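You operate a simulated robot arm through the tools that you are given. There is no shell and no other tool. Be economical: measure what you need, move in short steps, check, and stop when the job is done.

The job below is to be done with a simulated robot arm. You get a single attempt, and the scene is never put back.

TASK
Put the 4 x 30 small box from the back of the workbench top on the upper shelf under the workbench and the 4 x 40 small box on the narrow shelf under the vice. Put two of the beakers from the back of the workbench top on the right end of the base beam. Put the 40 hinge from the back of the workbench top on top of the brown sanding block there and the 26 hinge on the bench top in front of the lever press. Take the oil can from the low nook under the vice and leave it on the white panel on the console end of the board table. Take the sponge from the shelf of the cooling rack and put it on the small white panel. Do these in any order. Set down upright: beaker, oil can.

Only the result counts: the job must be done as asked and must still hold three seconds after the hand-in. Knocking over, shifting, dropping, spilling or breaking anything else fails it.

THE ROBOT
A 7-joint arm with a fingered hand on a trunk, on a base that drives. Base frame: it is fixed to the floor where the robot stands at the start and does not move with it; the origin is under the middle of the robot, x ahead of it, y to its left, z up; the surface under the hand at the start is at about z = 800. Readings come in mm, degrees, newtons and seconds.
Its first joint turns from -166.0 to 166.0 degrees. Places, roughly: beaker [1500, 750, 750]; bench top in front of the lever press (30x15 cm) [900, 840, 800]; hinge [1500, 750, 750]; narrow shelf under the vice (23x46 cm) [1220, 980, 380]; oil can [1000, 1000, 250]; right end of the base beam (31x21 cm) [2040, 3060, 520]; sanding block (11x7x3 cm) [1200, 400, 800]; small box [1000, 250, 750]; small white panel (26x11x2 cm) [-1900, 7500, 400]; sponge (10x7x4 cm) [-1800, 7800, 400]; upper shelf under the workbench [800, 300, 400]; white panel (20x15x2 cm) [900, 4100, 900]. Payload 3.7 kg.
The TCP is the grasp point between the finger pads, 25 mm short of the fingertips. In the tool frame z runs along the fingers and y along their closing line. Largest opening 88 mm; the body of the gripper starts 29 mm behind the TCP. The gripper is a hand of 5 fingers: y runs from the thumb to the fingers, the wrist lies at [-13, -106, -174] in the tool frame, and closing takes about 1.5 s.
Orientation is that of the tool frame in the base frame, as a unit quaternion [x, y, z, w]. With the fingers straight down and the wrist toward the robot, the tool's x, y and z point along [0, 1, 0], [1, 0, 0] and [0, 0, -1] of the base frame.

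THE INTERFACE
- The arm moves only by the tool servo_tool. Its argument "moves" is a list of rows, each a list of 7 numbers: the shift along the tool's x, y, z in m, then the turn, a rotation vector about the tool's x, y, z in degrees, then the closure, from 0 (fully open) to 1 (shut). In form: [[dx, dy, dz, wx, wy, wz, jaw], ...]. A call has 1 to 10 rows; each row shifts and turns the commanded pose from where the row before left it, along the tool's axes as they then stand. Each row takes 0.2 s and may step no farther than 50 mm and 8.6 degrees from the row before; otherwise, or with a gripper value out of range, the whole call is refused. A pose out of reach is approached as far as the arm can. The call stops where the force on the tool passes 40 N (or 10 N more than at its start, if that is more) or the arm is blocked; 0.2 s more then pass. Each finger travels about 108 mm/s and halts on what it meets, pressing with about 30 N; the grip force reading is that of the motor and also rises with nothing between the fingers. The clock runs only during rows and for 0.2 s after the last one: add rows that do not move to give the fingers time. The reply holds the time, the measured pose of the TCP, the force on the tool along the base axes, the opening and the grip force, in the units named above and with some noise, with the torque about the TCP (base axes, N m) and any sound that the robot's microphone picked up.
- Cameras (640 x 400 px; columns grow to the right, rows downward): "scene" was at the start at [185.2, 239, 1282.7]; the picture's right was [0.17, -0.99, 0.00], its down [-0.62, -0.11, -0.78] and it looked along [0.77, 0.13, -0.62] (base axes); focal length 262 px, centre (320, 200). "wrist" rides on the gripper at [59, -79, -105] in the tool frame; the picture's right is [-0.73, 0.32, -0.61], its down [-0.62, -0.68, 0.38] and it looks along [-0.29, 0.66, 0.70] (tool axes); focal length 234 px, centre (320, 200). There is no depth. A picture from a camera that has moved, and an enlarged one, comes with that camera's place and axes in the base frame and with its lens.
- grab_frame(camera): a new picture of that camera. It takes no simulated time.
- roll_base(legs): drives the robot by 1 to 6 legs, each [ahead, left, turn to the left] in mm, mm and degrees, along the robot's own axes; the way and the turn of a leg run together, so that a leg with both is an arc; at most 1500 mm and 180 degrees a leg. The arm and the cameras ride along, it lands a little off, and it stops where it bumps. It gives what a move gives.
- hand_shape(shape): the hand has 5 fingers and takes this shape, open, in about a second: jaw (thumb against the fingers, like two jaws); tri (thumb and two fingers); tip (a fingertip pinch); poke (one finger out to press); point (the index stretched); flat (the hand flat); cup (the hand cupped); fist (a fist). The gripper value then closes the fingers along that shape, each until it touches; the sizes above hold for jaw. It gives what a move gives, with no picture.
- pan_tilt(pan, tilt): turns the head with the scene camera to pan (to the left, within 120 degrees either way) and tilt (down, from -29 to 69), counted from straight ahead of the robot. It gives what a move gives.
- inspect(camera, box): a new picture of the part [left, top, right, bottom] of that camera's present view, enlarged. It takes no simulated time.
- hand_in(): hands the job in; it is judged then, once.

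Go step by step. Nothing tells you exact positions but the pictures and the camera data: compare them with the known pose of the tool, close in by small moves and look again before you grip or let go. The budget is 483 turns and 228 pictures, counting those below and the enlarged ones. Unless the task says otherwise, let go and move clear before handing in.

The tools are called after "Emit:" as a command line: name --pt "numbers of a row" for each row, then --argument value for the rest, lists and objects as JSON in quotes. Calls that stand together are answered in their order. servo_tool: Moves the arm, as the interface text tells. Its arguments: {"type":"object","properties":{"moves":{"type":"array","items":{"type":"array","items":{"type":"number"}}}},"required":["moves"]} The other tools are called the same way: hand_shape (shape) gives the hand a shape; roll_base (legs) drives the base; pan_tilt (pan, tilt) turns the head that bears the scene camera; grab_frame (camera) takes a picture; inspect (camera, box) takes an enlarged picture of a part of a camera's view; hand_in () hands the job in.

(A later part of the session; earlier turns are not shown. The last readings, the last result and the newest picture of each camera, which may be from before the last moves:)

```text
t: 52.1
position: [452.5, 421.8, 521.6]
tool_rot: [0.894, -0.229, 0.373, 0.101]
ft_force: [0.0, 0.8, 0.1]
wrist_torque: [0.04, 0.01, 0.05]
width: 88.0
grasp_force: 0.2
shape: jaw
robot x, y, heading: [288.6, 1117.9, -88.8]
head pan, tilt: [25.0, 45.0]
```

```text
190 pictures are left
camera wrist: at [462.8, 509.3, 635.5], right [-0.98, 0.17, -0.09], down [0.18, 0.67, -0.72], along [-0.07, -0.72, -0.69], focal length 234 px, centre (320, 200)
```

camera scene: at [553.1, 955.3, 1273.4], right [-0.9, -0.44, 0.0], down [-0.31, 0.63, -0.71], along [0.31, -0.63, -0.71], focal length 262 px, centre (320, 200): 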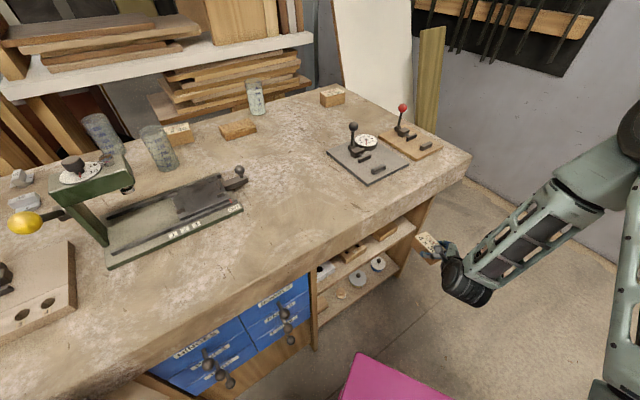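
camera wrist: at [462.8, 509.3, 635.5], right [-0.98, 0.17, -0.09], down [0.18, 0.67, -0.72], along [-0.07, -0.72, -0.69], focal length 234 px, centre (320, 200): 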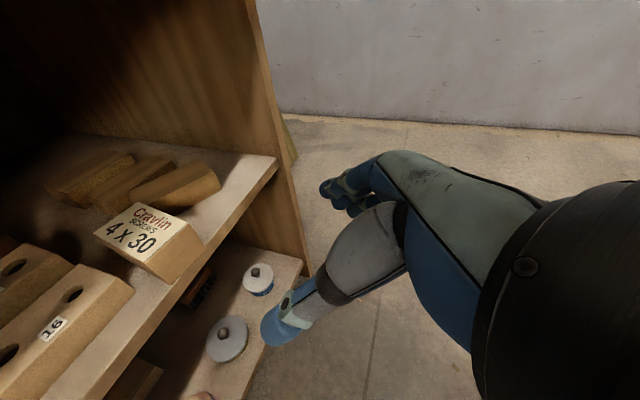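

The 4x30 box sits flat on the upper shelf. Now I raise the arm back to a neutral pose and turn to look under the vice.

Emit:
servo_tool --pt "-0.035 0 -0.035 0 0 0 0" --pt "0.035 0 -0.035 0 0 0 0" --pt "0.035 0 -0.035 0 0 0 0" --pt "0.035 0 -0.035 0 0 0 0" --pt "0.035 0 -0.035 0 0 0 0" --pt "0.035 0 -0.035 0 0 0 0" --pt "0.035 0 -0.035 0 0 0 0" --pt "0.035 0 -0.035 0 0 0 0" --pt "0.035 0 -0.035 0 0 0 0" --pt "0.035 0 -0.035 0 0 0 0"

Emit:
servo_tool --pt "0.035 0 -0.035 0 0 0 0" --pt "0 0 0 5 0 -5 0" --pt "0 0 0 5 0 -5 0" --pt "0 0 0 5 0 -5 0" --pt "0 0 0 6 0 -6 0" --pt "0 0 0 0 -8 0 0" --pt "0 0 0 0 -8 0 0" --pt "0 0 0 0 -8 0 0" --pt "0 0 0 0 -8 0 0" --pt "0 0 0 0 -8 0 0"

Emit:
servo_tool --pt "0 0 0 0 -5 0 0" --pt "0 0 -0.03 0 0 0 0" --pt "0 0.02 -0.03 0 0 0 0"

```text
t: 54.4
position: [434.0, 402.6, 949.0]
tool_rot: [0.894, -0.229, 0.372, 0.101]
ft_force: [0.6, -0.3, 0.1]
wrist_torque: [-0.01, 0.07, 0.03]
width: 87.6
grasp_force: 0.1
shape: jaw
out of reach, approached as far as the arm can: row 2, 3, 4, 5
robot x, y, heading: [287.9, 1122.8, -88.9]
head pan, tilt: [25.0, 45.0]
```

```text
t: 56.5
position: [432.5, 404.3, 995.4]
tool_rot: [0.999, 0.005, 0.043, 0.006]
ft_force: [0.0, 0.9, 0.7]
wrist_torque: [0.03, 0.03, -0.01]
width: 87.9
grasp_force: 0.1
shape: jaw
robot x, y, heading: [289.2, 1123.6, -88.6]
head pan, tilt: [25.0, 45.0]
```

```text
t: 57.4
position: [433.6, 383.0, 1056.5]
tool_rot: [1.0, 0.005, 0.0, 0.006]
ft_force: [-0.1, 0.4, -0.2]
wrist_torque: [0.03, -0.05, 0.01]
width: 87.8
grasp_force: 0.1
shape: jaw
robot x, y, heading: [290.0, 1125.5, -88.8]
head pan, tilt: [25.0, 45.0]
```

Emit:
roll_base --legs '[[-275, -37, 0], [0, 0, 60]]'

Emit:
pan_tilt --pan 0 --tilt 50

Emit:
grab_frame --camera "scene"

```text
t: 62.0
position: [956.6, 1152.0, 1056.5]
tool_rot: [0.865, 0.501, 0.002, 0.005]
ft_force: [0.3, -0.5, 0.3]
wrist_torque: [0.02, -0.01, 0.0]
width: 88.1
grasp_force: 0.0
shape: jaw
robot x, y, heading: [244.8, 1404.1, -29.3]
head pan, tilt: [25.0, 45.0]
```

```text
t: 62.8
position: [955.4, 1151.2, 1057.5]
tool_rot: [0.866, 0.501, 0.003, 0.005]
ft_force: [-0.3, -0.2, -0.3]
wrist_torque: [0.01, -0.01, -0.01]
width: 87.7
grasp_force: 0.0
shape: jaw
robot x, y, heading: [249.2, 1404.2, -29.5]
head pan, tilt: [0.0, 50.0]
```

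```text
189 pictures are left
camera scene: at [511.0, 1512.3, 1266.6], right [-0.49, -0.87, 0.0], down [-0.67, 0.37, -0.64], along [0.56, -0.31, -0.77], focal length 262 px, centre (320, 200)
```

scene: 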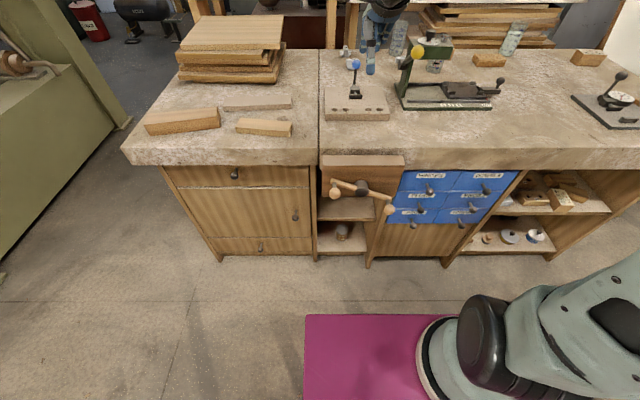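

Emit:
inspect --camera "scene" --box '[300, 140, 420, 275]'

Emit:
inspect --camera "scene" --box '[300, 20, 520, 160]'

```text
2.96 times, centred on (360, 208) of scene
camera zoom: at [511.0, 1512.3, 1266.6], right [-0.49, -0.87, 0.0], down [-0.67, 0.37, -0.64], along [0.56, -0.31, -0.77], focal length 776 px, centre (202, 178)
```

zoom: 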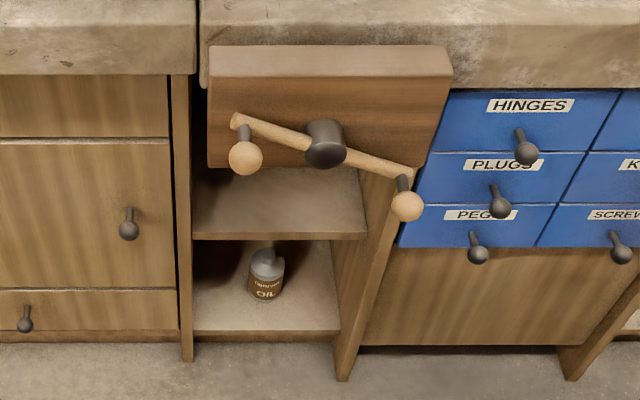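

```text
2.86 times, centred on (410, 90) of scene
camera zoom: at [511.0, 1512.3, 1266.6], right [-0.49, -0.87, 0.0], down [-0.67, 0.37, -0.64], along [0.56, -0.31, -0.77], focal length 748 px, centre (63, 514)
```

zoom: 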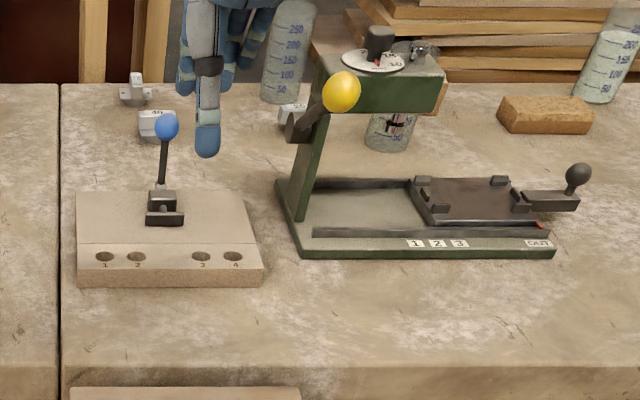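

The oil can sits in the nook under the vice, and hinge 40, hinge 26 and the lever press are clear. Next I'll pick up the 4x40 box: raise the arm, then drive to it.

Emit:
servo_tool --pt "0 0 -0.03 0 0 0 0" --pt "0 0 -0.03 0 0 0 0"

Emit:
roll_base --legs '[[0, -361, 0], [310, 0, 0.4]]'

Emit:
pan_tilt --pan 0 --tilt 38

Emit:
grab_frame --camera "scene"

Emit:
grab_frame --camera "wrist"

```text
t: 63.4
position: [956.4, 1153.1, 1117.1]
tool_rot: [0.866, 0.5, 0.004, 0.006]
ft_force: [0.1, 0.1, 0.2]
wrist_torque: [-0.03, 0.02, 0.03]
width: 87.9
grasp_force: 0.0
shape: jaw
robot x, y, heading: [244.9, 1407.0, -29.5]
head pan, tilt: [0.0, 50.0]
```

```text
t: 67.4
position: [1042.9, 685.2, 1116.7]
tool_rot: [0.866, 0.5, 0.002, 0.004]
ft_force: [-0.2, -0.5, -0.3]
wrist_torque: [-0.01, -0.01, 0.02]
width: 87.9
grasp_force: 0.1
shape: jaw
robot x, y, heading: [331.0, 935.8, -29.4]
head pan, tilt: [0.0, 50.0]
```

```text
t: 68.2
position: [1043.1, 686.0, 1116.8]
tool_rot: [0.866, 0.5, 0.004, 0.005]
ft_force: [-0.2, -0.8, -0.1]
wrist_torque: [-0.02, 0.01, -0.02]
width: 87.8
grasp_force: 0.0
shape: jaw
robot x, y, heading: [331.2, 933.2, -29.6]
head pan, tilt: [0.0, 38.0]
```

```text
186 pictures are left
camera scene: at [605.6, 1041.5, 1283.7], right [-0.49, -0.87, 0.0], down [-0.54, 0.3, -0.79], along [0.69, -0.39, -0.62], focal length 262 px, centre (320, 200)
```

scene: 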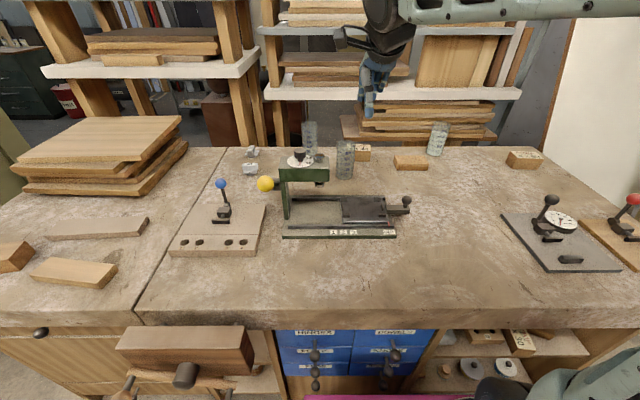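

```text
185 pictures are left
camera wrist: at [1002.6, 777.3, 1220.4], right [-0.09, -0.79, 0.61], down [-0.9, -0.2, -0.39], along [0.43, -0.58, -0.69], focal length 234 px, centre (320, 200)
```

wrist: 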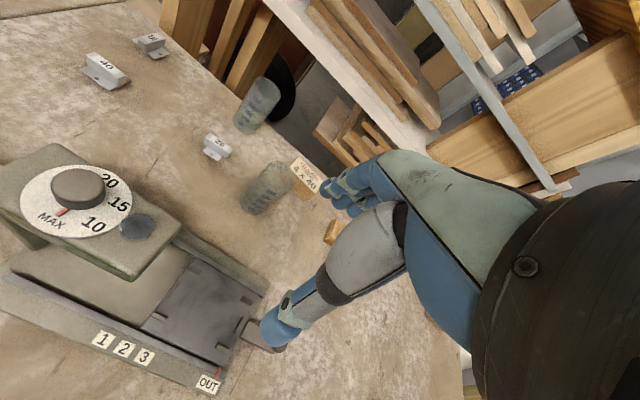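

Emit:
inspect --camera "scene" --box '[230, 110, 460, 254]'

```text
2.78 times, centred on (345, 182) of scene
camera zoom: at [605.6, 1041.5, 1283.7], right [-0.49, -0.87, 0.0], down [-0.54, 0.3, -0.79], along [0.69, -0.39, -0.62], focal length 727 px, centre (251, 250)
```

zoom: 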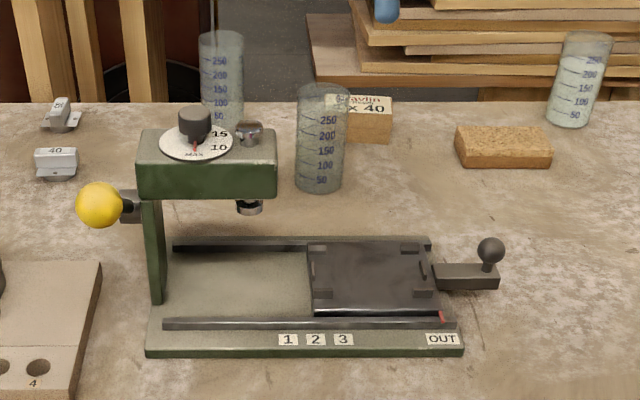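

Emit:
servo_tool --pt "-0.0091 0.0467 0 0 0 0 0" --pt "-0.0091 0.0467 0 0 0 0 0" --pt "-0.0091 0.0467 0 0 0 0 0" --pt "-0.0091 0.0467 0 0 0 0 0" --pt "-0.0091 0.0467 0 0 0 0 0" --pt "-0.0091 0.0467 0 0 0 0 0" --pt "-0.0091 0.0467 0 0 0 0 0" --pt "0 0 0 0 0 5 0" --pt "0 0 0 0 0 5 0" --pt "0 0 0 0 8 0 0"

Emit:
servo_tool --pt "0 0 0 0 8 0 0" --pt "0 0 0 0 8 0 0" --pt "0 0 0 0 8 0 0" --pt "0 0 0 0 8 0 0" --pt "0 0 0 0 8 0 0" --pt "0 0 0 0 7 0 0"

```text
t: 70.4
position: [1295.2, 465.7, 1120.0]
tool_rot: [0.904, 0.423, 0.067, -0.024]
ft_force: [0.5, 0.3, 0.0]
wrist_torque: [0.01, 0.04, 0.0]
width: 87.9
grasp_force: 0.1
shape: jaw
robot x, y, heading: [336.5, 937.8, -29.5]
head pan, tilt: [0.0, 38.0]
```

```text
t: 71.8
position: [1294.1, 468.5, 1122.8]
tool_rot: [0.802, 0.377, 0.422, -0.191]
ft_force: [-0.2, 0.5, -1.0]
wrist_torque: [-0.01, 0.03, 0.0]
width: 87.7
grasp_force: 0.1
shape: jaw
robot x, y, heading: [330.9, 939.3, -29.7]
head pan, tilt: [0.0, 38.0]
```

Emit:
servo_tool --pt "-0.0358 0 0.025 0 0 0 0" --pt "-0.0358 0 0.025 0 0 0 0" --pt "-0.0358 0 0.025 0 0 0 0" --pt "-0.0358 0 0.025 0 0 0 0" --pt "-0.0358 0 0.025 0 0 0 0" --pt "0 0 0 0 0 0 0"

Emit:
grab_frame --camera "wrist"

Emit:
inspect --camera "scene" --box '[300, 90, 460, 190]'

```text
t: 73.2
position: [1296.6, 464.9, 902.6]
tool_rot: [0.803, 0.377, 0.421, -0.191]
ft_force: [-0.5, -0.3, -0.2]
wrist_torque: [-0.01, 0.03, -0.04]
width: 87.9
grasp_force: 0.1
shape: jaw
robot x, y, heading: [334.8, 937.7, -29.3]
head pan, tilt: [0.0, 38.0]
```

```text
183 pictures are left
camera wrist: at [1200.3, 477.7, 1009.9], right [-0.34, -0.91, -0.24], down [-0.54, 0.4, -0.74], along [0.77, -0.12, -0.63], focal length 234 px, centre (320, 200)
```

wrist: 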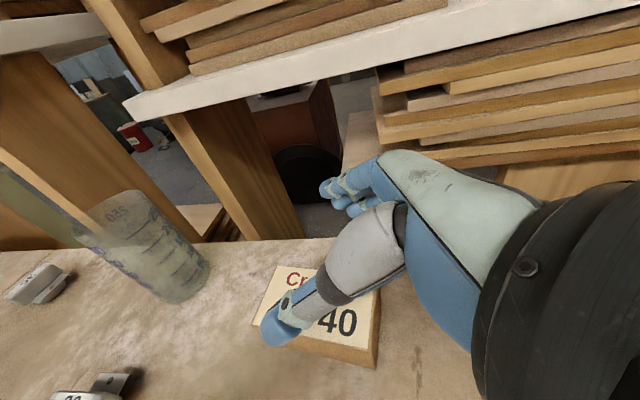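

```text
4.00 times, centred on (380, 140) of scene
camera zoom: at [605.6, 1041.5, 1283.7], right [-0.49, -0.87, 0.0], down [-0.54, 0.3, -0.79], along [0.69, -0.39, -0.62], focal length 1047 px, centre (80, 440)
```

zoom: 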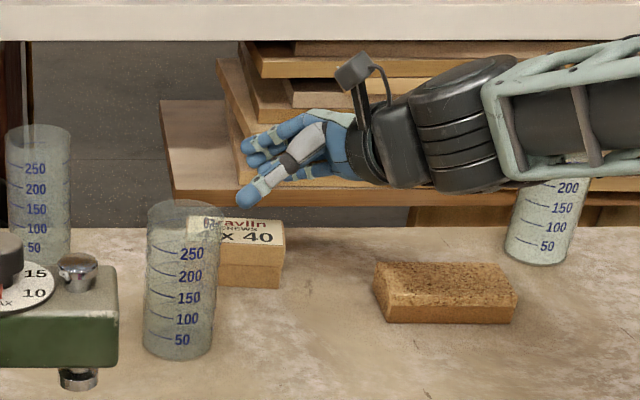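

Emit:
servo_tool --pt "0 -0.016 0 0 0 0 0" --pt "-0.0176 0 0.0124 0 0 0 0" --pt "-0.0176 0 0.0124 0 0 0 0" --pt "0 0 0 0 0 0 0"

Emit:
grab_frame --camera "wrist"

```text
t: 74.2
position: [1282.5, 475.0, 859.4]
tool_rot: [0.802, 0.377, 0.422, -0.191]
ft_force: [-0.3, 0.0, 0.4]
wrist_torque: [0.01, -0.01, -0.03]
width: 88.2
grasp_force: 0.0
shape: jaw
robot x, y, heading: [332.8, 939.7, -29.5]
head pan, tilt: [0.0, 38.0]
```

```text
181 pictures are left
camera wrist: at [1188.1, 487.4, 966.1], right [-0.34, -0.91, -0.24], down [-0.54, 0.4, -0.74], along [0.77, -0.12, -0.63], focal length 234 px, centre (320, 200)
```

wrist: 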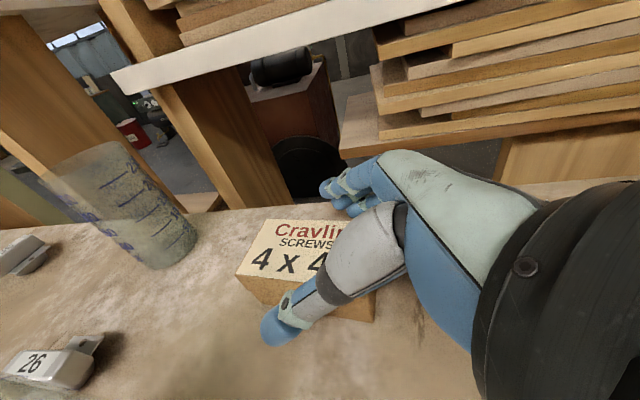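

Emit:
servo_tool --pt "-0.0172 0 0.012 0 0 0 0" --pt "0 0 0 0 0 0 0"

Emit:
servo_tool --pt "0 0 0 0 0 0 1" --pt "0 0 0 0 0 0 1" --pt "0 0 0 0 0 0 1" --pt "0 0 0 0 0 0 1" --pt "0 0 0 0 0 0 1" --pt "0 0 0 0 0 0 1" --pt "0 0 0 0 0 0 1" --pt "0 0 0 0 0 0 1"

Emit:
grab_frame --camera "wrist"

```text
t: 74.8
position: [1283.7, 475.4, 838.3]
tool_rot: [0.803, 0.377, 0.422, -0.19]
ft_force: [-0.5, -0.5, 0.2]
wrist_torque: [0.05, 0.01, 0.0]
width: 87.7
grasp_force: 0.0
shape: jaw
robot x, y, heading: [334.8, 938.0, -29.8]
head pan, tilt: [0.0, 38.0]
```

```text
t: 76.6
position: [1283.4, 474.7, 837.6]
tool_rot: [0.802, 0.377, 0.422, -0.191]
ft_force: [1.8, -0.3, 0.0]
wrist_torque: [-0.06, -0.04, 0.04]
width: 45.6
grasp_force: 30.0
shape: jaw
robot x, y, heading: [334.4, 942.0, -29.3]
head pan, tilt: [0.0, 38.0]
```

```text
180 pictures are left
camera wrist: at [1188.7, 487.2, 944.6], right [-0.34, -0.91, -0.24], down [-0.54, 0.4, -0.74], along [0.77, -0.12, -0.63], focal length 234 px, centre (320, 200)
```

wrist: 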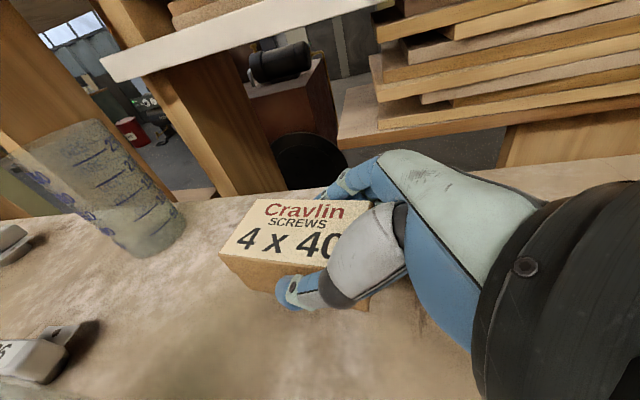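

Emit:
servo_tool --pt "0.0358 0 -0.025 0 0 0 1" --pt "0.0358 0 -0.025 0 0 0 1" --pt "0.0358 0 -0.025 0 0 0 1" --pt "0.0358 0 -0.025 0 0 0 1" --pt "0.0358 0 -0.025 0 0 0 1" --pt "0.0358 0 -0.025 0 0 0 1" --pt "0.0 0 0 0 0 0 1"

Emit:
grab_frame --camera "scene"

```text
t: 78.2
position: [1282.1, 478.3, 1099.8]
tool_rot: [0.802, 0.377, 0.422, -0.191]
ft_force: [0.6, -0.4, -3.7]
wrist_torque: [-0.08, 0.06, 0.01]
width: 45.4
grasp_force: 29.9
shape: jaw
robot x, y, heading: [333.5, 937.7, -29.4]
head pan, tilt: [0.0, 38.0]
```

```text
179 pictures are left
camera scene: at [605.8, 1041.4, 1283.7], right [-0.49, -0.87, 0.0], down [-0.54, 0.3, -0.79], along [0.69, -0.39, -0.62], focal length 262 px, centre (320, 200)
```

scene: 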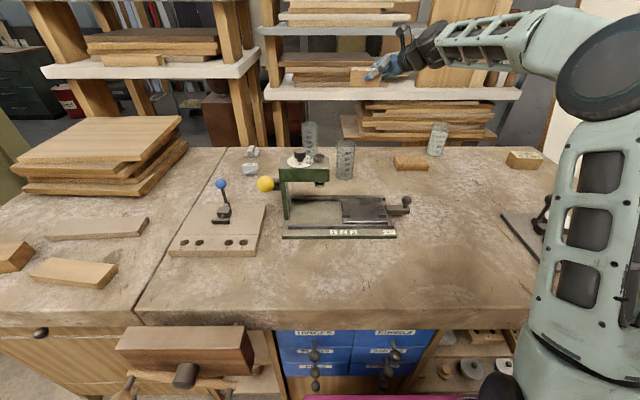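

Box held. I'll back away to open floor, turn, and set the hand to a low extended pose before driving it in under the vice.

Emit:
roll_base --legs '[[-400, 0, 0], [0, 0, -59.6], [-975, 119, 0]]'

Emit:
pan_tilt --pan 40 --tilt 40

Emit:
grab_frame --camera "scene"

```text
t: 88.0
position: [171.2, 1069.0, 1099.0]
tool_rot: [0.885, -0.057, 0.461, 0.037]
ft_force: [-0.5, 0.4, -3.3]
wrist_torque: [0.02, 0.03, 0.01]
width: 44.6
grasp_force: 29.6
shape: jaw
robot x, y, heading: [53.4, 2116.0, -87.5]
head pan, tilt: [0.0, 38.0]
```

```text
t: 89.1
position: [172.6, 1069.7, 1100.1]
tool_rot: [0.885, -0.058, 0.461, 0.038]
ft_force: [-1.1, -0.3, -4.1]
wrist_torque: [0.02, 0.07, 0.02]
width: 44.9
grasp_force: 29.9
shape: jaw
robot x, y, heading: [53.1, 2116.2, -87.1]
head pan, tilt: [40.0, 40.0]
```

```text
178 pictures are left
camera scene: at [342.0, 1965.5, 1280.7], right [-0.73, -0.68, 0.0], down [-0.44, 0.47, -0.77], along [0.52, -0.56, -0.64], focal length 262 px, centre (320, 200)
```

scene: 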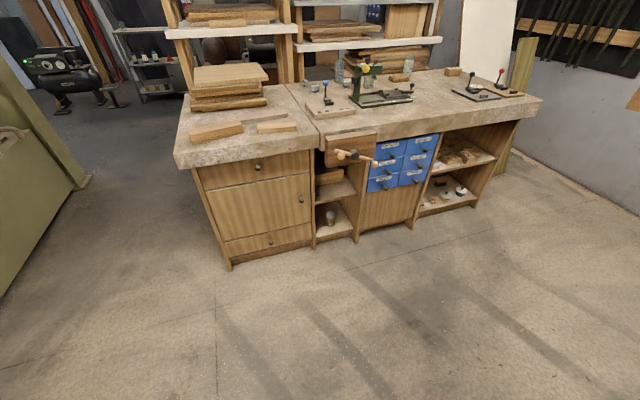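

Emit:
inspect --camera "scene" --box '[290, 120, 400, 250]'

```text
3.08 times, centred on (345, 185) of scene
camera zoom: at [342.0, 1965.5, 1280.7], right [-0.73, -0.68, 0.0], down [-0.44, 0.47, -0.77], along [0.52, -0.56, -0.64], focal length 806 px, centre (243, 246)
```

zoom: 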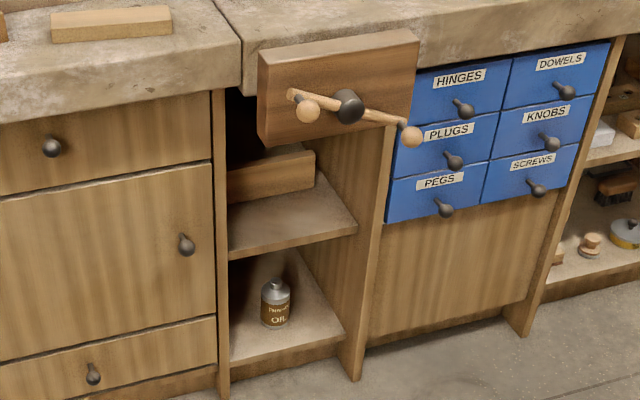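

Emit:
servo_tool --pt "0 0 0 -5.8 0 4.07 1" --pt "0 0 0 -5.8 0 4.07 1" --pt "0 0 0 -5.8 0 4.07 1" --pt "-0.025 -0.02575 0.0319 0 0 0 1" --pt "-0.025 -0.02575 0.0319 0 0 0 1" --pt "-0.025 -0.02575 0.0319 0 0 0 1" --pt "-0.025 -0.02575 0.0319 0 0 0 1" --pt "-0.025 -0.02575 0.0319 0 0 0 1" --pt "-0.025 -0.02575 0.0319 0 0 0 1" --pt "-0.025 -0.02575 0.0319 0 0 0 1"

Emit:
servo_tool --pt "-0.025 -0.02575 0.0319 0 0 0 1" --pt "-0.025 -0.02575 0.0319 0 0 0 1" --pt "-0.025 -0.02575 0.0319 0 0 0 1" --pt "-0.025 -0.02575 0.0319 0 0 0 1" --pt "-0.025 -0.02575 0.0319 0 0 0 1" --pt "-0.025 -0.02575 0.0319 0 0 0 1" --pt "-0.025 -0.02575 0.0319 0 0 0 1" --pt "-0.025 -0.02575 0.0319 0 0 0 1" --pt "-0.025 -0.02575 0.0319 0 0 0 1" --pt "0 0 0 0 0 0 1"

Emit:
grab_frame --camera "scene"

```text
t: 91.3
position: [331.4, 1180.1, 825.5]
tool_rot: [0.858, -0.219, 0.449, 0.121]
ft_force: [-0.1, 0.0, -3.2]
wrist_torque: [0.04, 0.09, -0.01]
width: 44.8
grasp_force: 29.7
shape: jaw
robot x, y, heading: [53.9, 2120.9, -87.3]
head pan, tilt: [40.0, 40.0]
```

```text
t: 93.5
position: [535.0, 1331.0, 476.2]
tool_rot: [0.858, -0.22, 0.448, 0.121]
ft_force: [0.2, -0.1, -3.0]
wrist_torque: [0.03, 0.08, 0.01]
width: 44.3
grasp_force: 29.8
shape: jaw
robot x, y, heading: [54.5, 2117.3, -87.2]
head pan, tilt: [40.0, 40.0]
```

```text
176 pictures are left
camera scene: at [342.2, 1965.6, 1280.7], right [-0.73, -0.68, 0.0], down [-0.44, 0.47, -0.77], along [0.52, -0.56, -0.64], focal length 262 px, centre (320, 200)
```

scene: 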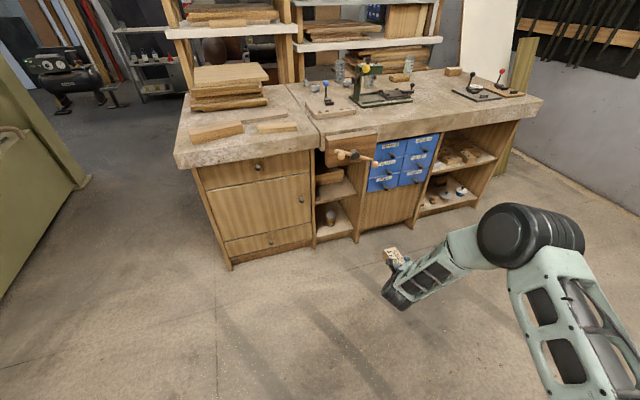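

Emit:
pan_tilt --pan -5 --tilt 45

Emit:
grab_frame --camera "scene"

```text
t: 94.6
position: [536.5, 1330.2, 476.9]
tool_rot: [0.858, -0.22, 0.448, 0.121]
ft_force: [0.6, -0.1, -4.1]
wrist_torque: [0.03, 0.07, -0.02]
width: 44.4
grasp_force: 29.7
shape: jaw
robot x, y, heading: [55.9, 2117.5, -87.3]
head pan, tilt: [-5.0, 45.0]
```

```text
175 pictures are left
camera scene: at [281.3, 1946.7, 1273.4], right [-1.0, 0.04, 0.0], down [0.03, 0.71, -0.71], along [-0.03, -0.71, -0.71], focal length 262 px, centre (320, 200)
```

scene: 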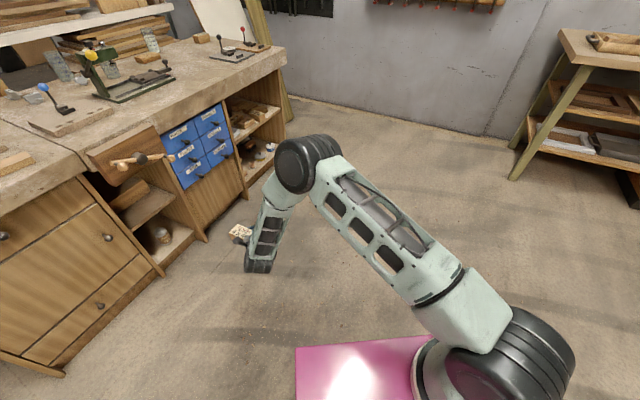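

Emit:
servo_tool --pt "0.0263 0.0118 0.0337 0 0 0 1" --pt "0.0263 0.0118 0.0337 0 0 0 1" --pt "0.0263 0.0118 0.0337 0 0 0 1" --pt "0.0263 0.0118 0.0337 0 0 0 1" --pt "0.0263 0.0118 0.0337 0 0 0 1" --pt "0.0263 0.0118 0.0337 0 0 0 1" --pt "0 0 0 0 0 0 1"

Emit:
grab_frame --camera "scene"

```text
t: 96.2
position: [726.9, 1145.8, 489.3]
tool_rot: [0.858, -0.22, 0.448, 0.12]
ft_force: [0.4, -0.3, -3.5]
wrist_torque: [0.07, 0.07, 0.02]
width: 44.2
grasp_force: 29.7
shape: jaw
robot x, y, heading: [55.6, 2121.8, -87.1]
head pan, tilt: [-5.0, 45.0]
```

```text
174 pictures are left
camera scene: at [281.2, 1946.6, 1273.4], right [-1.0, 0.04, 0.0], down [0.03, 0.71, -0.71], along [-0.03, -0.71, -0.71], focal length 262 px, centre (320, 200)
```

scene: 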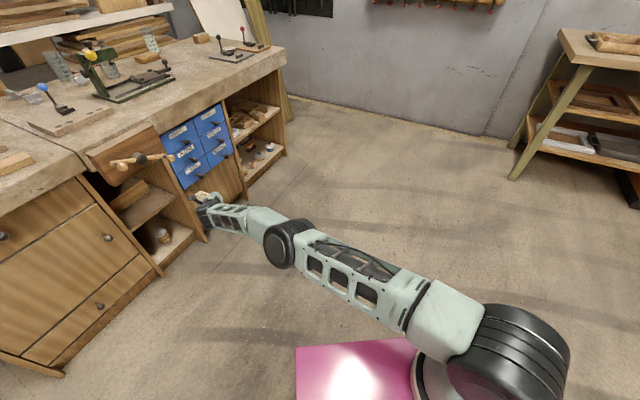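

Emit:
roll_base --legs '[[-65, 40, 0], [111, 181, 0]]'

Emit:
pan_tilt --pan 30 --tilt 40

Emit:
grab_frame --camera "scene"

Emit:
grab_frame --camera "wrist"

```text
t: 98.5
position: [946.3, 1107.1, 490.4]
tool_rot: [0.858, -0.221, 0.448, 0.123]
ft_force: [-0.1, 1.0, -3.8]
wrist_torque: [0.01, 0.05, 0.0]
width: 44.5
grasp_force: 29.5
shape: jaw
robot x, y, heading: [274.4, 2077.8, -87.6]
head pan, tilt: [-5.0, 45.0]
```

```text
t: 99.5
position: [945.7, 1106.9, 491.2]
tool_rot: [0.858, -0.221, 0.448, 0.122]
ft_force: [-0.6, 0.4, -3.6]
wrist_torque: [0.05, 0.06, -0.01]
width: 44.4
grasp_force: 29.5
shape: jaw
robot x, y, heading: [279.2, 2080.1, -87.3]
head pan, tilt: [30.0, 40.0]
```

```text
173 pictures are left
camera scene: at [552.8, 1918.6, 1280.6], right [-0.84, -0.54, 0.0], down [-0.35, 0.54, -0.77], along [0.41, -0.65, -0.64], focal length 262 px, centre (320, 200)
```

scene: 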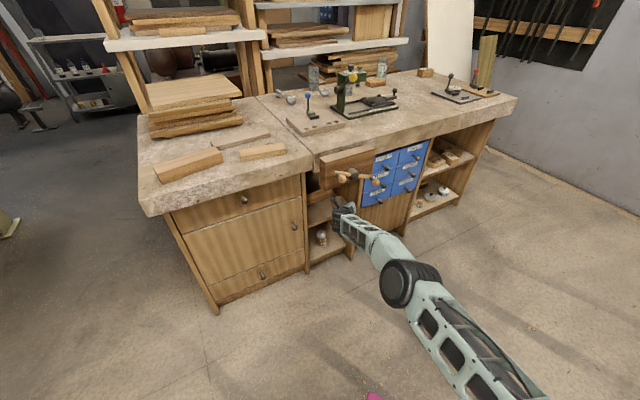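

```text
172 pictures are left
camera wrist: at [939.4, 1202.9, 597.5], right [-0.96, 0.16, -0.25], down [0.29, 0.61, -0.74], along [0.03, -0.78, -0.63], focal length 234 px, centre (320, 200)
```

wrist: 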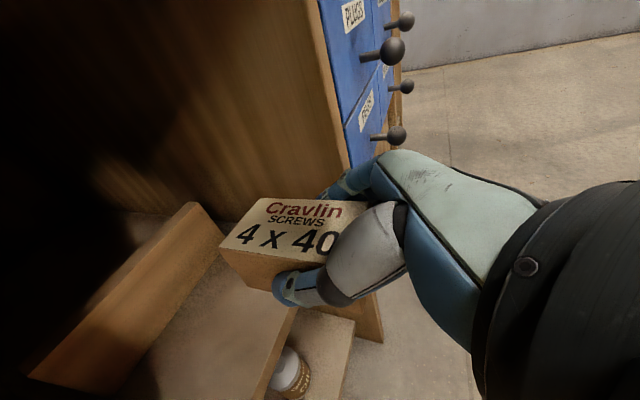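

Emit:
roll_base --legs '[[42, 68, 0]]'

Emit:
grab_frame --camera "wrist"

Emit:
inspect --camera "scene" --box '[290, 140, 440, 260]'

```text
t: 100.6
position: [1019.1, 1068.2, 489.1]
tool_rot: [0.858, -0.221, 0.448, 0.122]
ft_force: [-0.2, 0.2, -4.6]
wrist_torque: [0.06, 0.05, 0.01]
width: 44.5
grasp_force: 30.2
shape: jaw
robot x, y, heading: [343.1, 2040.9, -87.4]
head pan, tilt: [30.0, 40.0]
```

```text
171 pictures are left
camera wrist: at [1010.6, 1164.9, 597.4], right [-0.96, 0.16, -0.25], down [0.29, 0.61, -0.74], along [0.03, -0.78, -0.63], focal length 234 px, centre (320, 200)
```

wrist: 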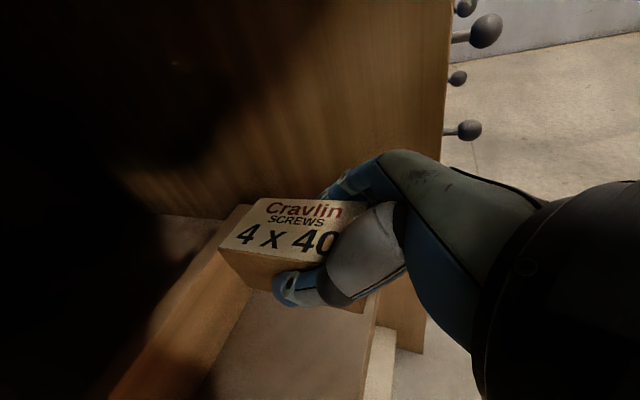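

```text
3.33 times, centred on (365, 200) of scene
camera zoom: at [623.1, 1880.1, 1280.7], right [-0.84, -0.54, 0.0], down [-0.35, 0.54, -0.77], along [0.41, -0.64, -0.64], focal length 873 px, centre (170, 200)
```

zoom: 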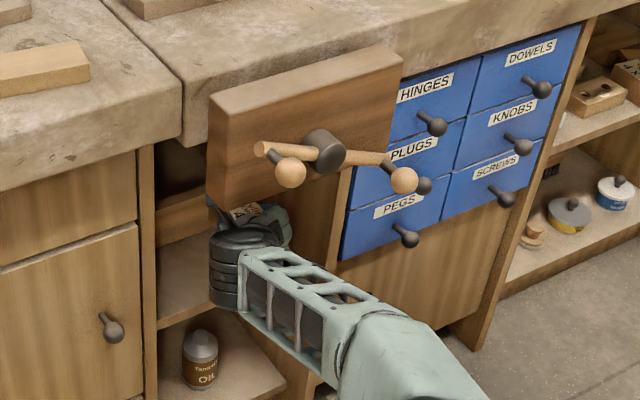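

Emit:
servo_tool --pt "-0.0164 0 0.0115 0 0 0 1" --pt "-0.0164 0 0.0115 0 0 0 1" --pt "0 0 0 0 0 0 1"

Emit:
grab_frame --camera "wrist"

```text
t: 101.4
position: [1004.2, 1065.1, 459.0]
tool_rot: [0.858, -0.22, 0.448, 0.121]
ft_force: [0.2, -0.2, -2.5]
wrist_torque: [0.05, 0.08, 0.02]
width: 44.4
grasp_force: 29.9
shape: jaw
out of reach, approached as far as the arm can: row 1, 2
robot x, y, heading: [347.8, 2041.4, -87.5]
head pan, tilt: [30.0, 40.0]
```

```text
169 pictures are left
camera wrist: at [996.4, 1162.0, 566.6], right [-0.96, 0.16, -0.25], down [0.29, 0.61, -0.74], along [0.03, -0.78, -0.63], focal length 234 px, centre (320, 200)
```

wrist: 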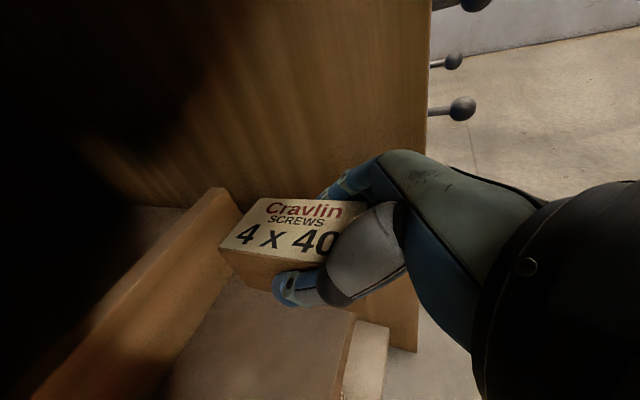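

Emit:
servo_tool --pt "-0.0258 0 -0.0369 0 0 0 1" --pt "0 0 0 0 0 0 1"

Emit:
roll_base --legs '[[25, 38, 0]]'

Emit:
grab_frame --camera "wrist"

```text
t: 102.0
position: [963.1, 1087.5, 458.7]
tool_rot: [0.857, -0.221, 0.449, 0.121]
ft_force: [0.5, 0.3, -3.7]
wrist_torque: [0.08, 0.07, -0.02]
width: 44.5
grasp_force: 29.6
shape: jaw
robot x, y, heading: [345.9, 2044.9, -87.2]
head pan, tilt: [30.0, 40.0]
```

```text
t: 102.9
position: [1005.2, 1066.1, 458.7]
tool_rot: [0.858, -0.22, 0.448, 0.121]
ft_force: [0.7, 0.6, -4.4]
wrist_torque: [0.02, 0.05, 0.0]
width: 44.2
grasp_force: 30.7
shape: jaw
robot x, y, heading: [384.0, 2015.0, -87.0]
head pan, tilt: [30.0, 40.0]
```

```text
168 pictures are left
camera wrist: at [997.1, 1161.7, 565.8], right [-0.96, 0.16, -0.25], down [0.29, 0.61, -0.74], along [0.03, -0.78, -0.63], focal length 234 px, centre (320, 200)
```

wrist: 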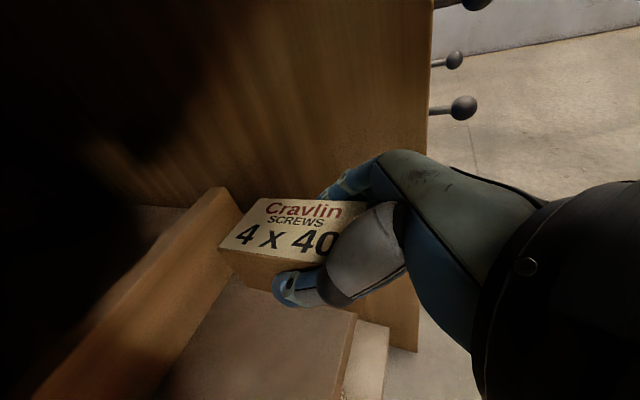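

Emit:
servo_tool --pt "-0.0041 0 0.0139 0 0 0 1" --pt "-0.0066 0 0.0046 0 0 0 1" --pt "0 0 0 0 0 0 1"

Emit:
servo_tool --pt "-0.0049 0 0.0034 0 0 0 1" --pt "0 0 0 0 0 0 1"

```text
t: 103.7
position: [1012.4, 1061.1, 439.3]
tool_rot: [0.858, -0.22, 0.449, 0.12]
ft_force: [0.1, 0.5, -3.7]
wrist_torque: [0.02, 0.03, 0.03]
width: 44.2
grasp_force: 30.1
shape: jaw
robot x, y, heading: [386.7, 2019.0, -87.3]
head pan, tilt: [30.0, 40.0]
```

```text
t: 104.3
position: [1012.8, 1061.4, 433.0]
tool_rot: [0.858, -0.22, 0.448, 0.121]
ft_force: [-0.8, 0.3, -3.6]
wrist_torque: [0.06, 0.08, 0.01]
width: 44.5
grasp_force: 29.8
shape: jaw
robot x, y, heading: [384.9, 2016.5, -87.3]
head pan, tilt: [30.0, 40.0]
```

Emit:
servo_tool --pt "-0.0041 0 0.0029 0 0 0 1" --pt "0 0 0 0 0 0 1"

Emit:
servo_tool --pt "-0.0041 0 0.0029 0 0 0 1" --pt "0 0 0 0 0 0 1"

```text
t: 104.9
position: [1012.4, 1060.9, 427.3]
tool_rot: [0.858, -0.22, 0.448, 0.121]
ft_force: [0.4, 0.2, -4.5]
wrist_torque: [0.07, 0.09, 0.02]
width: 44.6
grasp_force: 30.1
shape: jaw
robot x, y, heading: [390.6, 2020.3, -86.9]
head pan, tilt: [30.0, 40.0]
```

```text
t: 105.5
position: [1012.6, 1060.1, 423.1]
tool_rot: [0.858, -0.22, 0.448, 0.121]
ft_force: [0.5, 0.4, -3.7]
wrist_torque: [0.04, 0.08, 0.02]
width: 44.5
grasp_force: 30.1
shape: jaw
robot x, y, heading: [384.0, 2018.2, -87.1]
head pan, tilt: [30.0, 40.0]
```

Emit:
servo_tool --pt "-0.0041 0 0.0029 0 0 0 1" --pt "0 0 0 0 0 0 1"

Emit:
grab_frame --camera "wrist"

```text
t: 106.1
position: [1010.8, 1059.7, 417.7]
tool_rot: [0.858, -0.22, 0.448, 0.121]
ft_force: [0.2, -0.2, -1.5]
wrist_torque: [-0.01, 0.03, -0.01]
width: 44.3
grasp_force: 29.4
shape: jaw
robot x, y, heading: [387.7, 2022.4, -87.2]
head pan, tilt: [30.0, 40.0]
```

```text
167 pictures are left
camera wrist: at [1004.5, 1156.5, 525.5], right [-0.96, 0.16, -0.25], down [0.29, 0.61, -0.74], along [0.03, -0.78, -0.63], focal length 234 px, centre (320, 200)
```

wrist: 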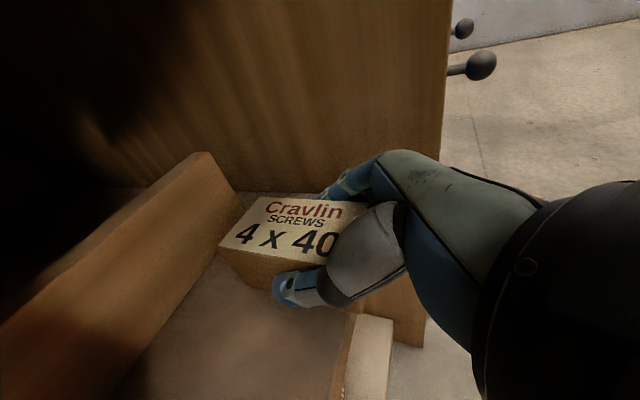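

Emit:
servo_tool --pt "-0.0025 0 0.0017 0 0 0 1" --pt "0 0 0 0 0 0 1"

```text
t: 106.7
position: [1011.4, 1059.7, 417.4]
tool_rot: [0.858, -0.22, 0.448, 0.121]
ft_force: [-1.3, 1.5, 8.9]
wrist_torque: [-0.26, 0.12, -0.03]
width: 44.2
grasp_force: 29.7
shape: jaw
robot x, y, heading: [384.1, 2016.9, -87.4]
head pan, tilt: [30.0, 40.0]
```

Contact with the shelf. Opening the fingers partly and backing out.

Emit:
servo_tool --pt "0 0 0 0 0 0 0.45" --pt "0 0 0 0 0 0 0.35" --pt "0 0 0 0 0 0 0.3" --pt "0 0 0 0 0 0 0.3" --pt "0 0 -0.01 0 0 0 0.3" --pt "0 0 -0.03 0 0 0 0.3" --pt "-0.01 0 -0.04 0 0 0 0.3" --pt "-0.02 0 -0.04 0 0 0 0.2"

Emit:
grab_frame --camera "wrist"

```text
t: 108.5
position: [911.2, 1117.4, 458.9]
tool_rot: [0.858, -0.221, 0.449, 0.12]
ft_force: [-0.2, 0.8, -0.2]
wrist_torque: [0.0, -0.02, -0.02]
width: 70.3
grasp_force: 0.0
shape: jaw
robot x, y, heading: [387.9, 2021.3, -87.1]
head pan, tilt: [30.0, 40.0]
```

```text
166 pictures are left
camera wrist: at [904.6, 1214.6, 565.4], right [-0.96, 0.16, -0.25], down [0.29, 0.61, -0.74], along [0.03, -0.78, -0.63], focal length 234 px, centre (320, 200)
```

wrist: 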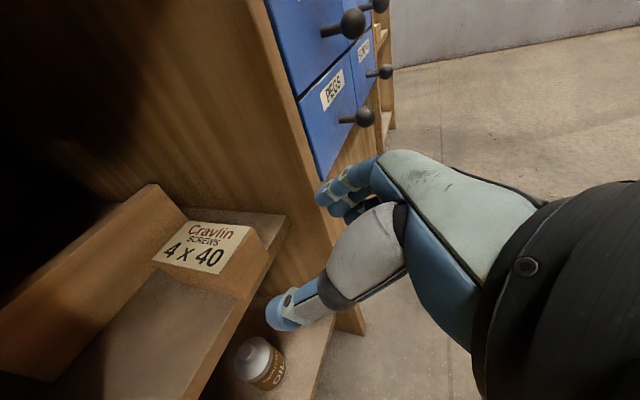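

The 4x40 box is on the narrow shelf. The oil can is right below, so I'll lower the hand in front of the nook and take it next.

Emit:
servo_tool --pt "-0.0377 -0.0074 0.0264 0 0 0 0" --pt "-0.0377 -0.0074 0.0264 0 0 0 0" --pt "-0.0377 -0.0074 0.0264 0 0 0 0" --pt "-0.0377 -0.0074 0.0264 0 0 0 0" --pt "-0.0377 -0.0074 0.0264 0 0 0 0" --pt "0 0 0 0 0 0 0"

Emit:
grab_frame --camera "wrist"

Emit:
grab_frame --camera "scene"

```text
t: 109.9
position: [929.8, 1146.9, 229.0]
tool_rot: [0.858, -0.22, 0.448, 0.121]
ft_force: [-0.3, -1.0, -0.2]
wrist_torque: [0.02, -0.02, -0.02]
width: 87.9
grasp_force: 0.0
shape: jaw
robot x, y, heading: [385.5, 2019.0, -87.1]
head pan, tilt: [30.0, 40.0]
```

```text
165 pictures are left
camera wrist: at [921.7, 1244.6, 336.8], right [-0.96, 0.16, -0.25], down [0.29, 0.61, -0.74], along [0.03, -0.78, -0.63], focal length 234 px, centre (320, 200)
```

wrist: 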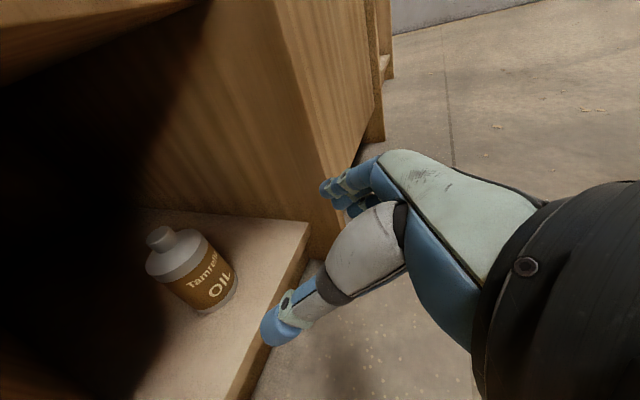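

```text
164 pictures are left
camera scene: at [662.2, 1857.2, 1280.7], right [-0.84, -0.54, 0.0], down [-0.35, 0.54, -0.77], along [0.41, -0.64, -0.64], focal length 262 px, centre (320, 200)
```

scene: 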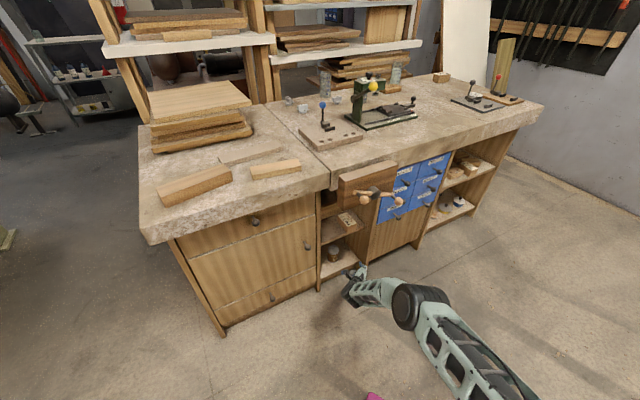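

Emit:
inspect --camera "wrist" --box '[110, 200, 310, 325]'

```text
3.20 times, centred on (210, 262) of wrist
camera zoom: at [921.7, 1244.6, 336.8], right [-0.96, 0.16, -0.25], down [0.29, 0.61, -0.74], along [0.03, -0.78, -0.63], focal length 749 px, centre (672, 0)
```

zoom: 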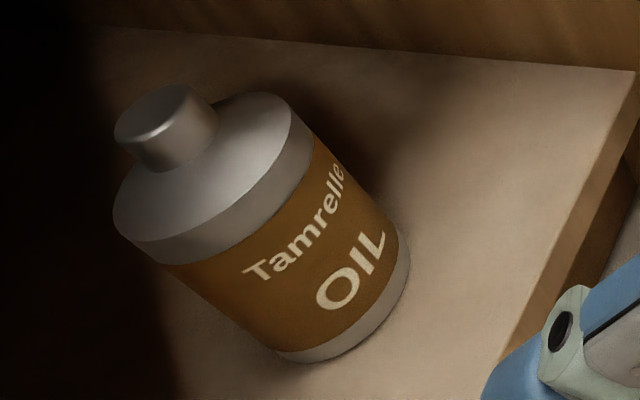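

Emit:
servo_tool --pt "0 0 0 0 8.5 0 0" --pt "0 0 0 0 8.5 0 0" --pt "-0.0328 -0.006 0.0107 0 0 0 0" --pt "-0.0328 -0.006 0.0107 0 0 0 0" --pt "0 0 0 0 0 0 0"

Emit:
grab_frame --camera "wrist"

```text
t: 111.1
position: [935.2, 1161.7, 208.6]
tool_rot: [0.782, -0.2, 0.57, 0.152]
ft_force: [0.0, -0.4, 0.0]
wrist_torque: [0.01, 0.0, -0.01]
width: 87.5
grasp_force: 0.0
shape: jaw
out of reach, approached as far as the arm can: row 3, 4
robot x, y, heading: [382.9, 2019.6, -87.4]
head pan, tilt: [30.0, 40.0]
```

```text
162 pictures are left
camera wrist: at [902.4, 1273.2, 295.4], right [-0.86, 0.1, -0.5], down [0.48, 0.5, -0.72], along [0.18, -0.86, -0.48], focal length 234 px, centre (320, 200)
```

wrist: 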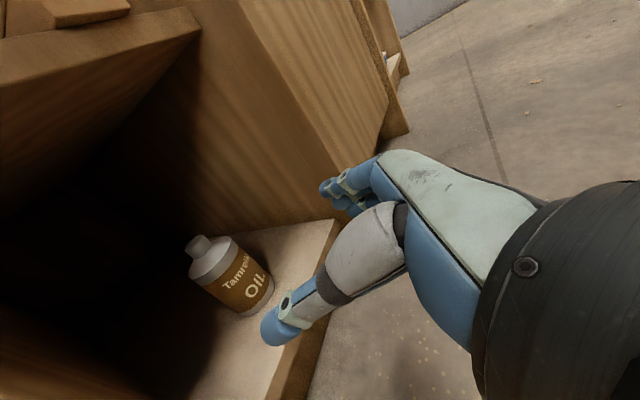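

Emit:
servo_tool --pt "-0.0155 0 -0.0475 0 0 0 0" --pt "-0.0155 0 -0.0475 0 0 0 0" --pt "0 0 0 0 0 0 0"

```text
t: 111.9
position: [847.8, 1208.8, 204.6]
tool_rot: [0.782, -0.2, 0.571, 0.152]
ft_force: [-0.3, -0.6, 0.0]
wrist_torque: [-0.03, 0.0, 0.02]
width: 87.9
grasp_force: 0.0
shape: jaw
robot x, y, heading: [389.0, 2022.0, -87.3]
head pan, tilt: [30.0, 40.0]
```

Emit:
servo_tool --pt "-0.0214 0 0.007 0 0 0 0" --pt "-0.0214 0 0.007 0 0 0 0" --pt "0 0 0 0 0 0 0"

```text
t: 112.7
position: [848.2, 1210.8, 160.5]
tool_rot: [0.782, -0.199, 0.57, 0.152]
ft_force: [0.2, 0.4, -0.5]
wrist_torque: [-0.02, 0.03, -0.01]
width: 87.8
grasp_force: 0.1
shape: jaw
robot x, y, heading: [388.3, 2016.6, -87.3]
head pan, tilt: [30.0, 40.0]
```

Emit:
roll_base --legs '[[102, 160, 0]]'

Emit:
grab_frame --camera "wrist"

Emit:
grab_frame --camera "scene"

```text
t: 114.2
position: [1014.8, 1112.4, 160.2]
tool_rot: [0.783, -0.2, 0.569, 0.153]
ft_force: [-0.7, -0.7, -1.0]
wrist_torque: [0.05, -0.02, -0.01]
width: 87.6
grasp_force: 0.2
shape: jaw
robot x, y, heading: [552.3, 1922.0, -86.9]
head pan, tilt: [30.0, 40.0]
```

```text
161 pictures are left
camera wrist: at [981.1, 1223.3, 247.4], right [-0.86, 0.1, -0.5], down [0.48, 0.5, -0.72], along [0.18, -0.86, -0.48], focal length 234 px, centre (320, 200)
```

wrist: 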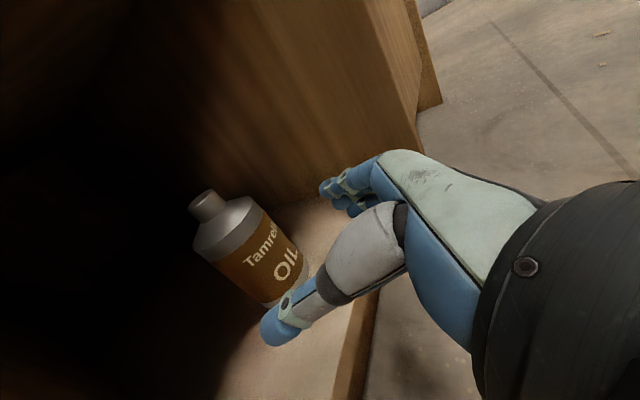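

```text
160 pictures are left
camera scene: at [829.2, 1760.6, 1280.7], right [-0.84, -0.54, 0.0], down [-0.35, 0.54, -0.77], along [0.41, -0.64, -0.64], focal length 262 px, centre (320, 200)
```

scene: 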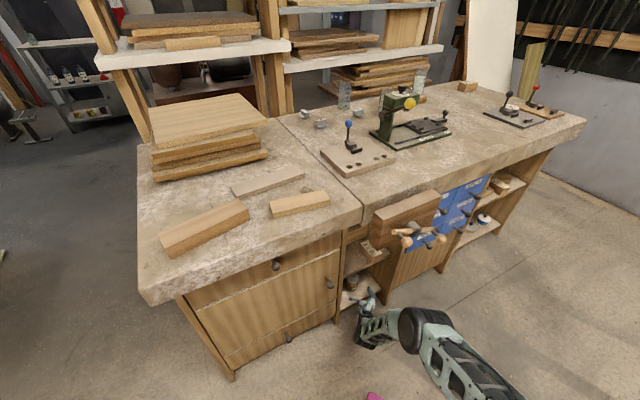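

Emit:
servo_tool --pt "0 -0.008 0 0 0 0 0" --pt "0.006 0 0.019 0 0 0 0" --pt "0 0 0 0 0 0 0"

Emit:
inspect --camera "wrist" --box '[170, 150, 430, 360]'

```text
t: 115.0
position: [1035.0, 1108.9, 159.3]
tool_rot: [0.782, -0.201, 0.569, 0.152]
ft_force: [-0.2, 0.4, 0.9]
wrist_torque: [0.01, 0.0, -0.02]
width: 87.9
grasp_force: 0.0
shape: jaw
robot x, y, heading: [555.5, 1921.3, -87.3]
head pan, tilt: [30.0, 40.0]
```

```text
1.90 times, centred on (300, 255) of wrist
camera zoom: at [1003.4, 1220.2, 246.9], right [-0.86, 0.1, -0.5], down [0.48, 0.5, -0.72], along [0.18, -0.86, -0.48], focal length 446 px, centre (358, 95)
```

zoom: 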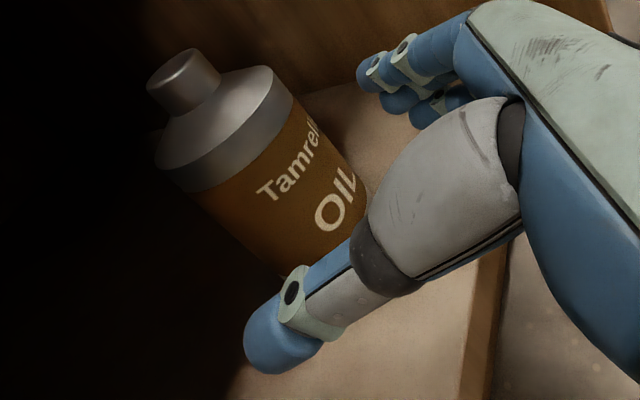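

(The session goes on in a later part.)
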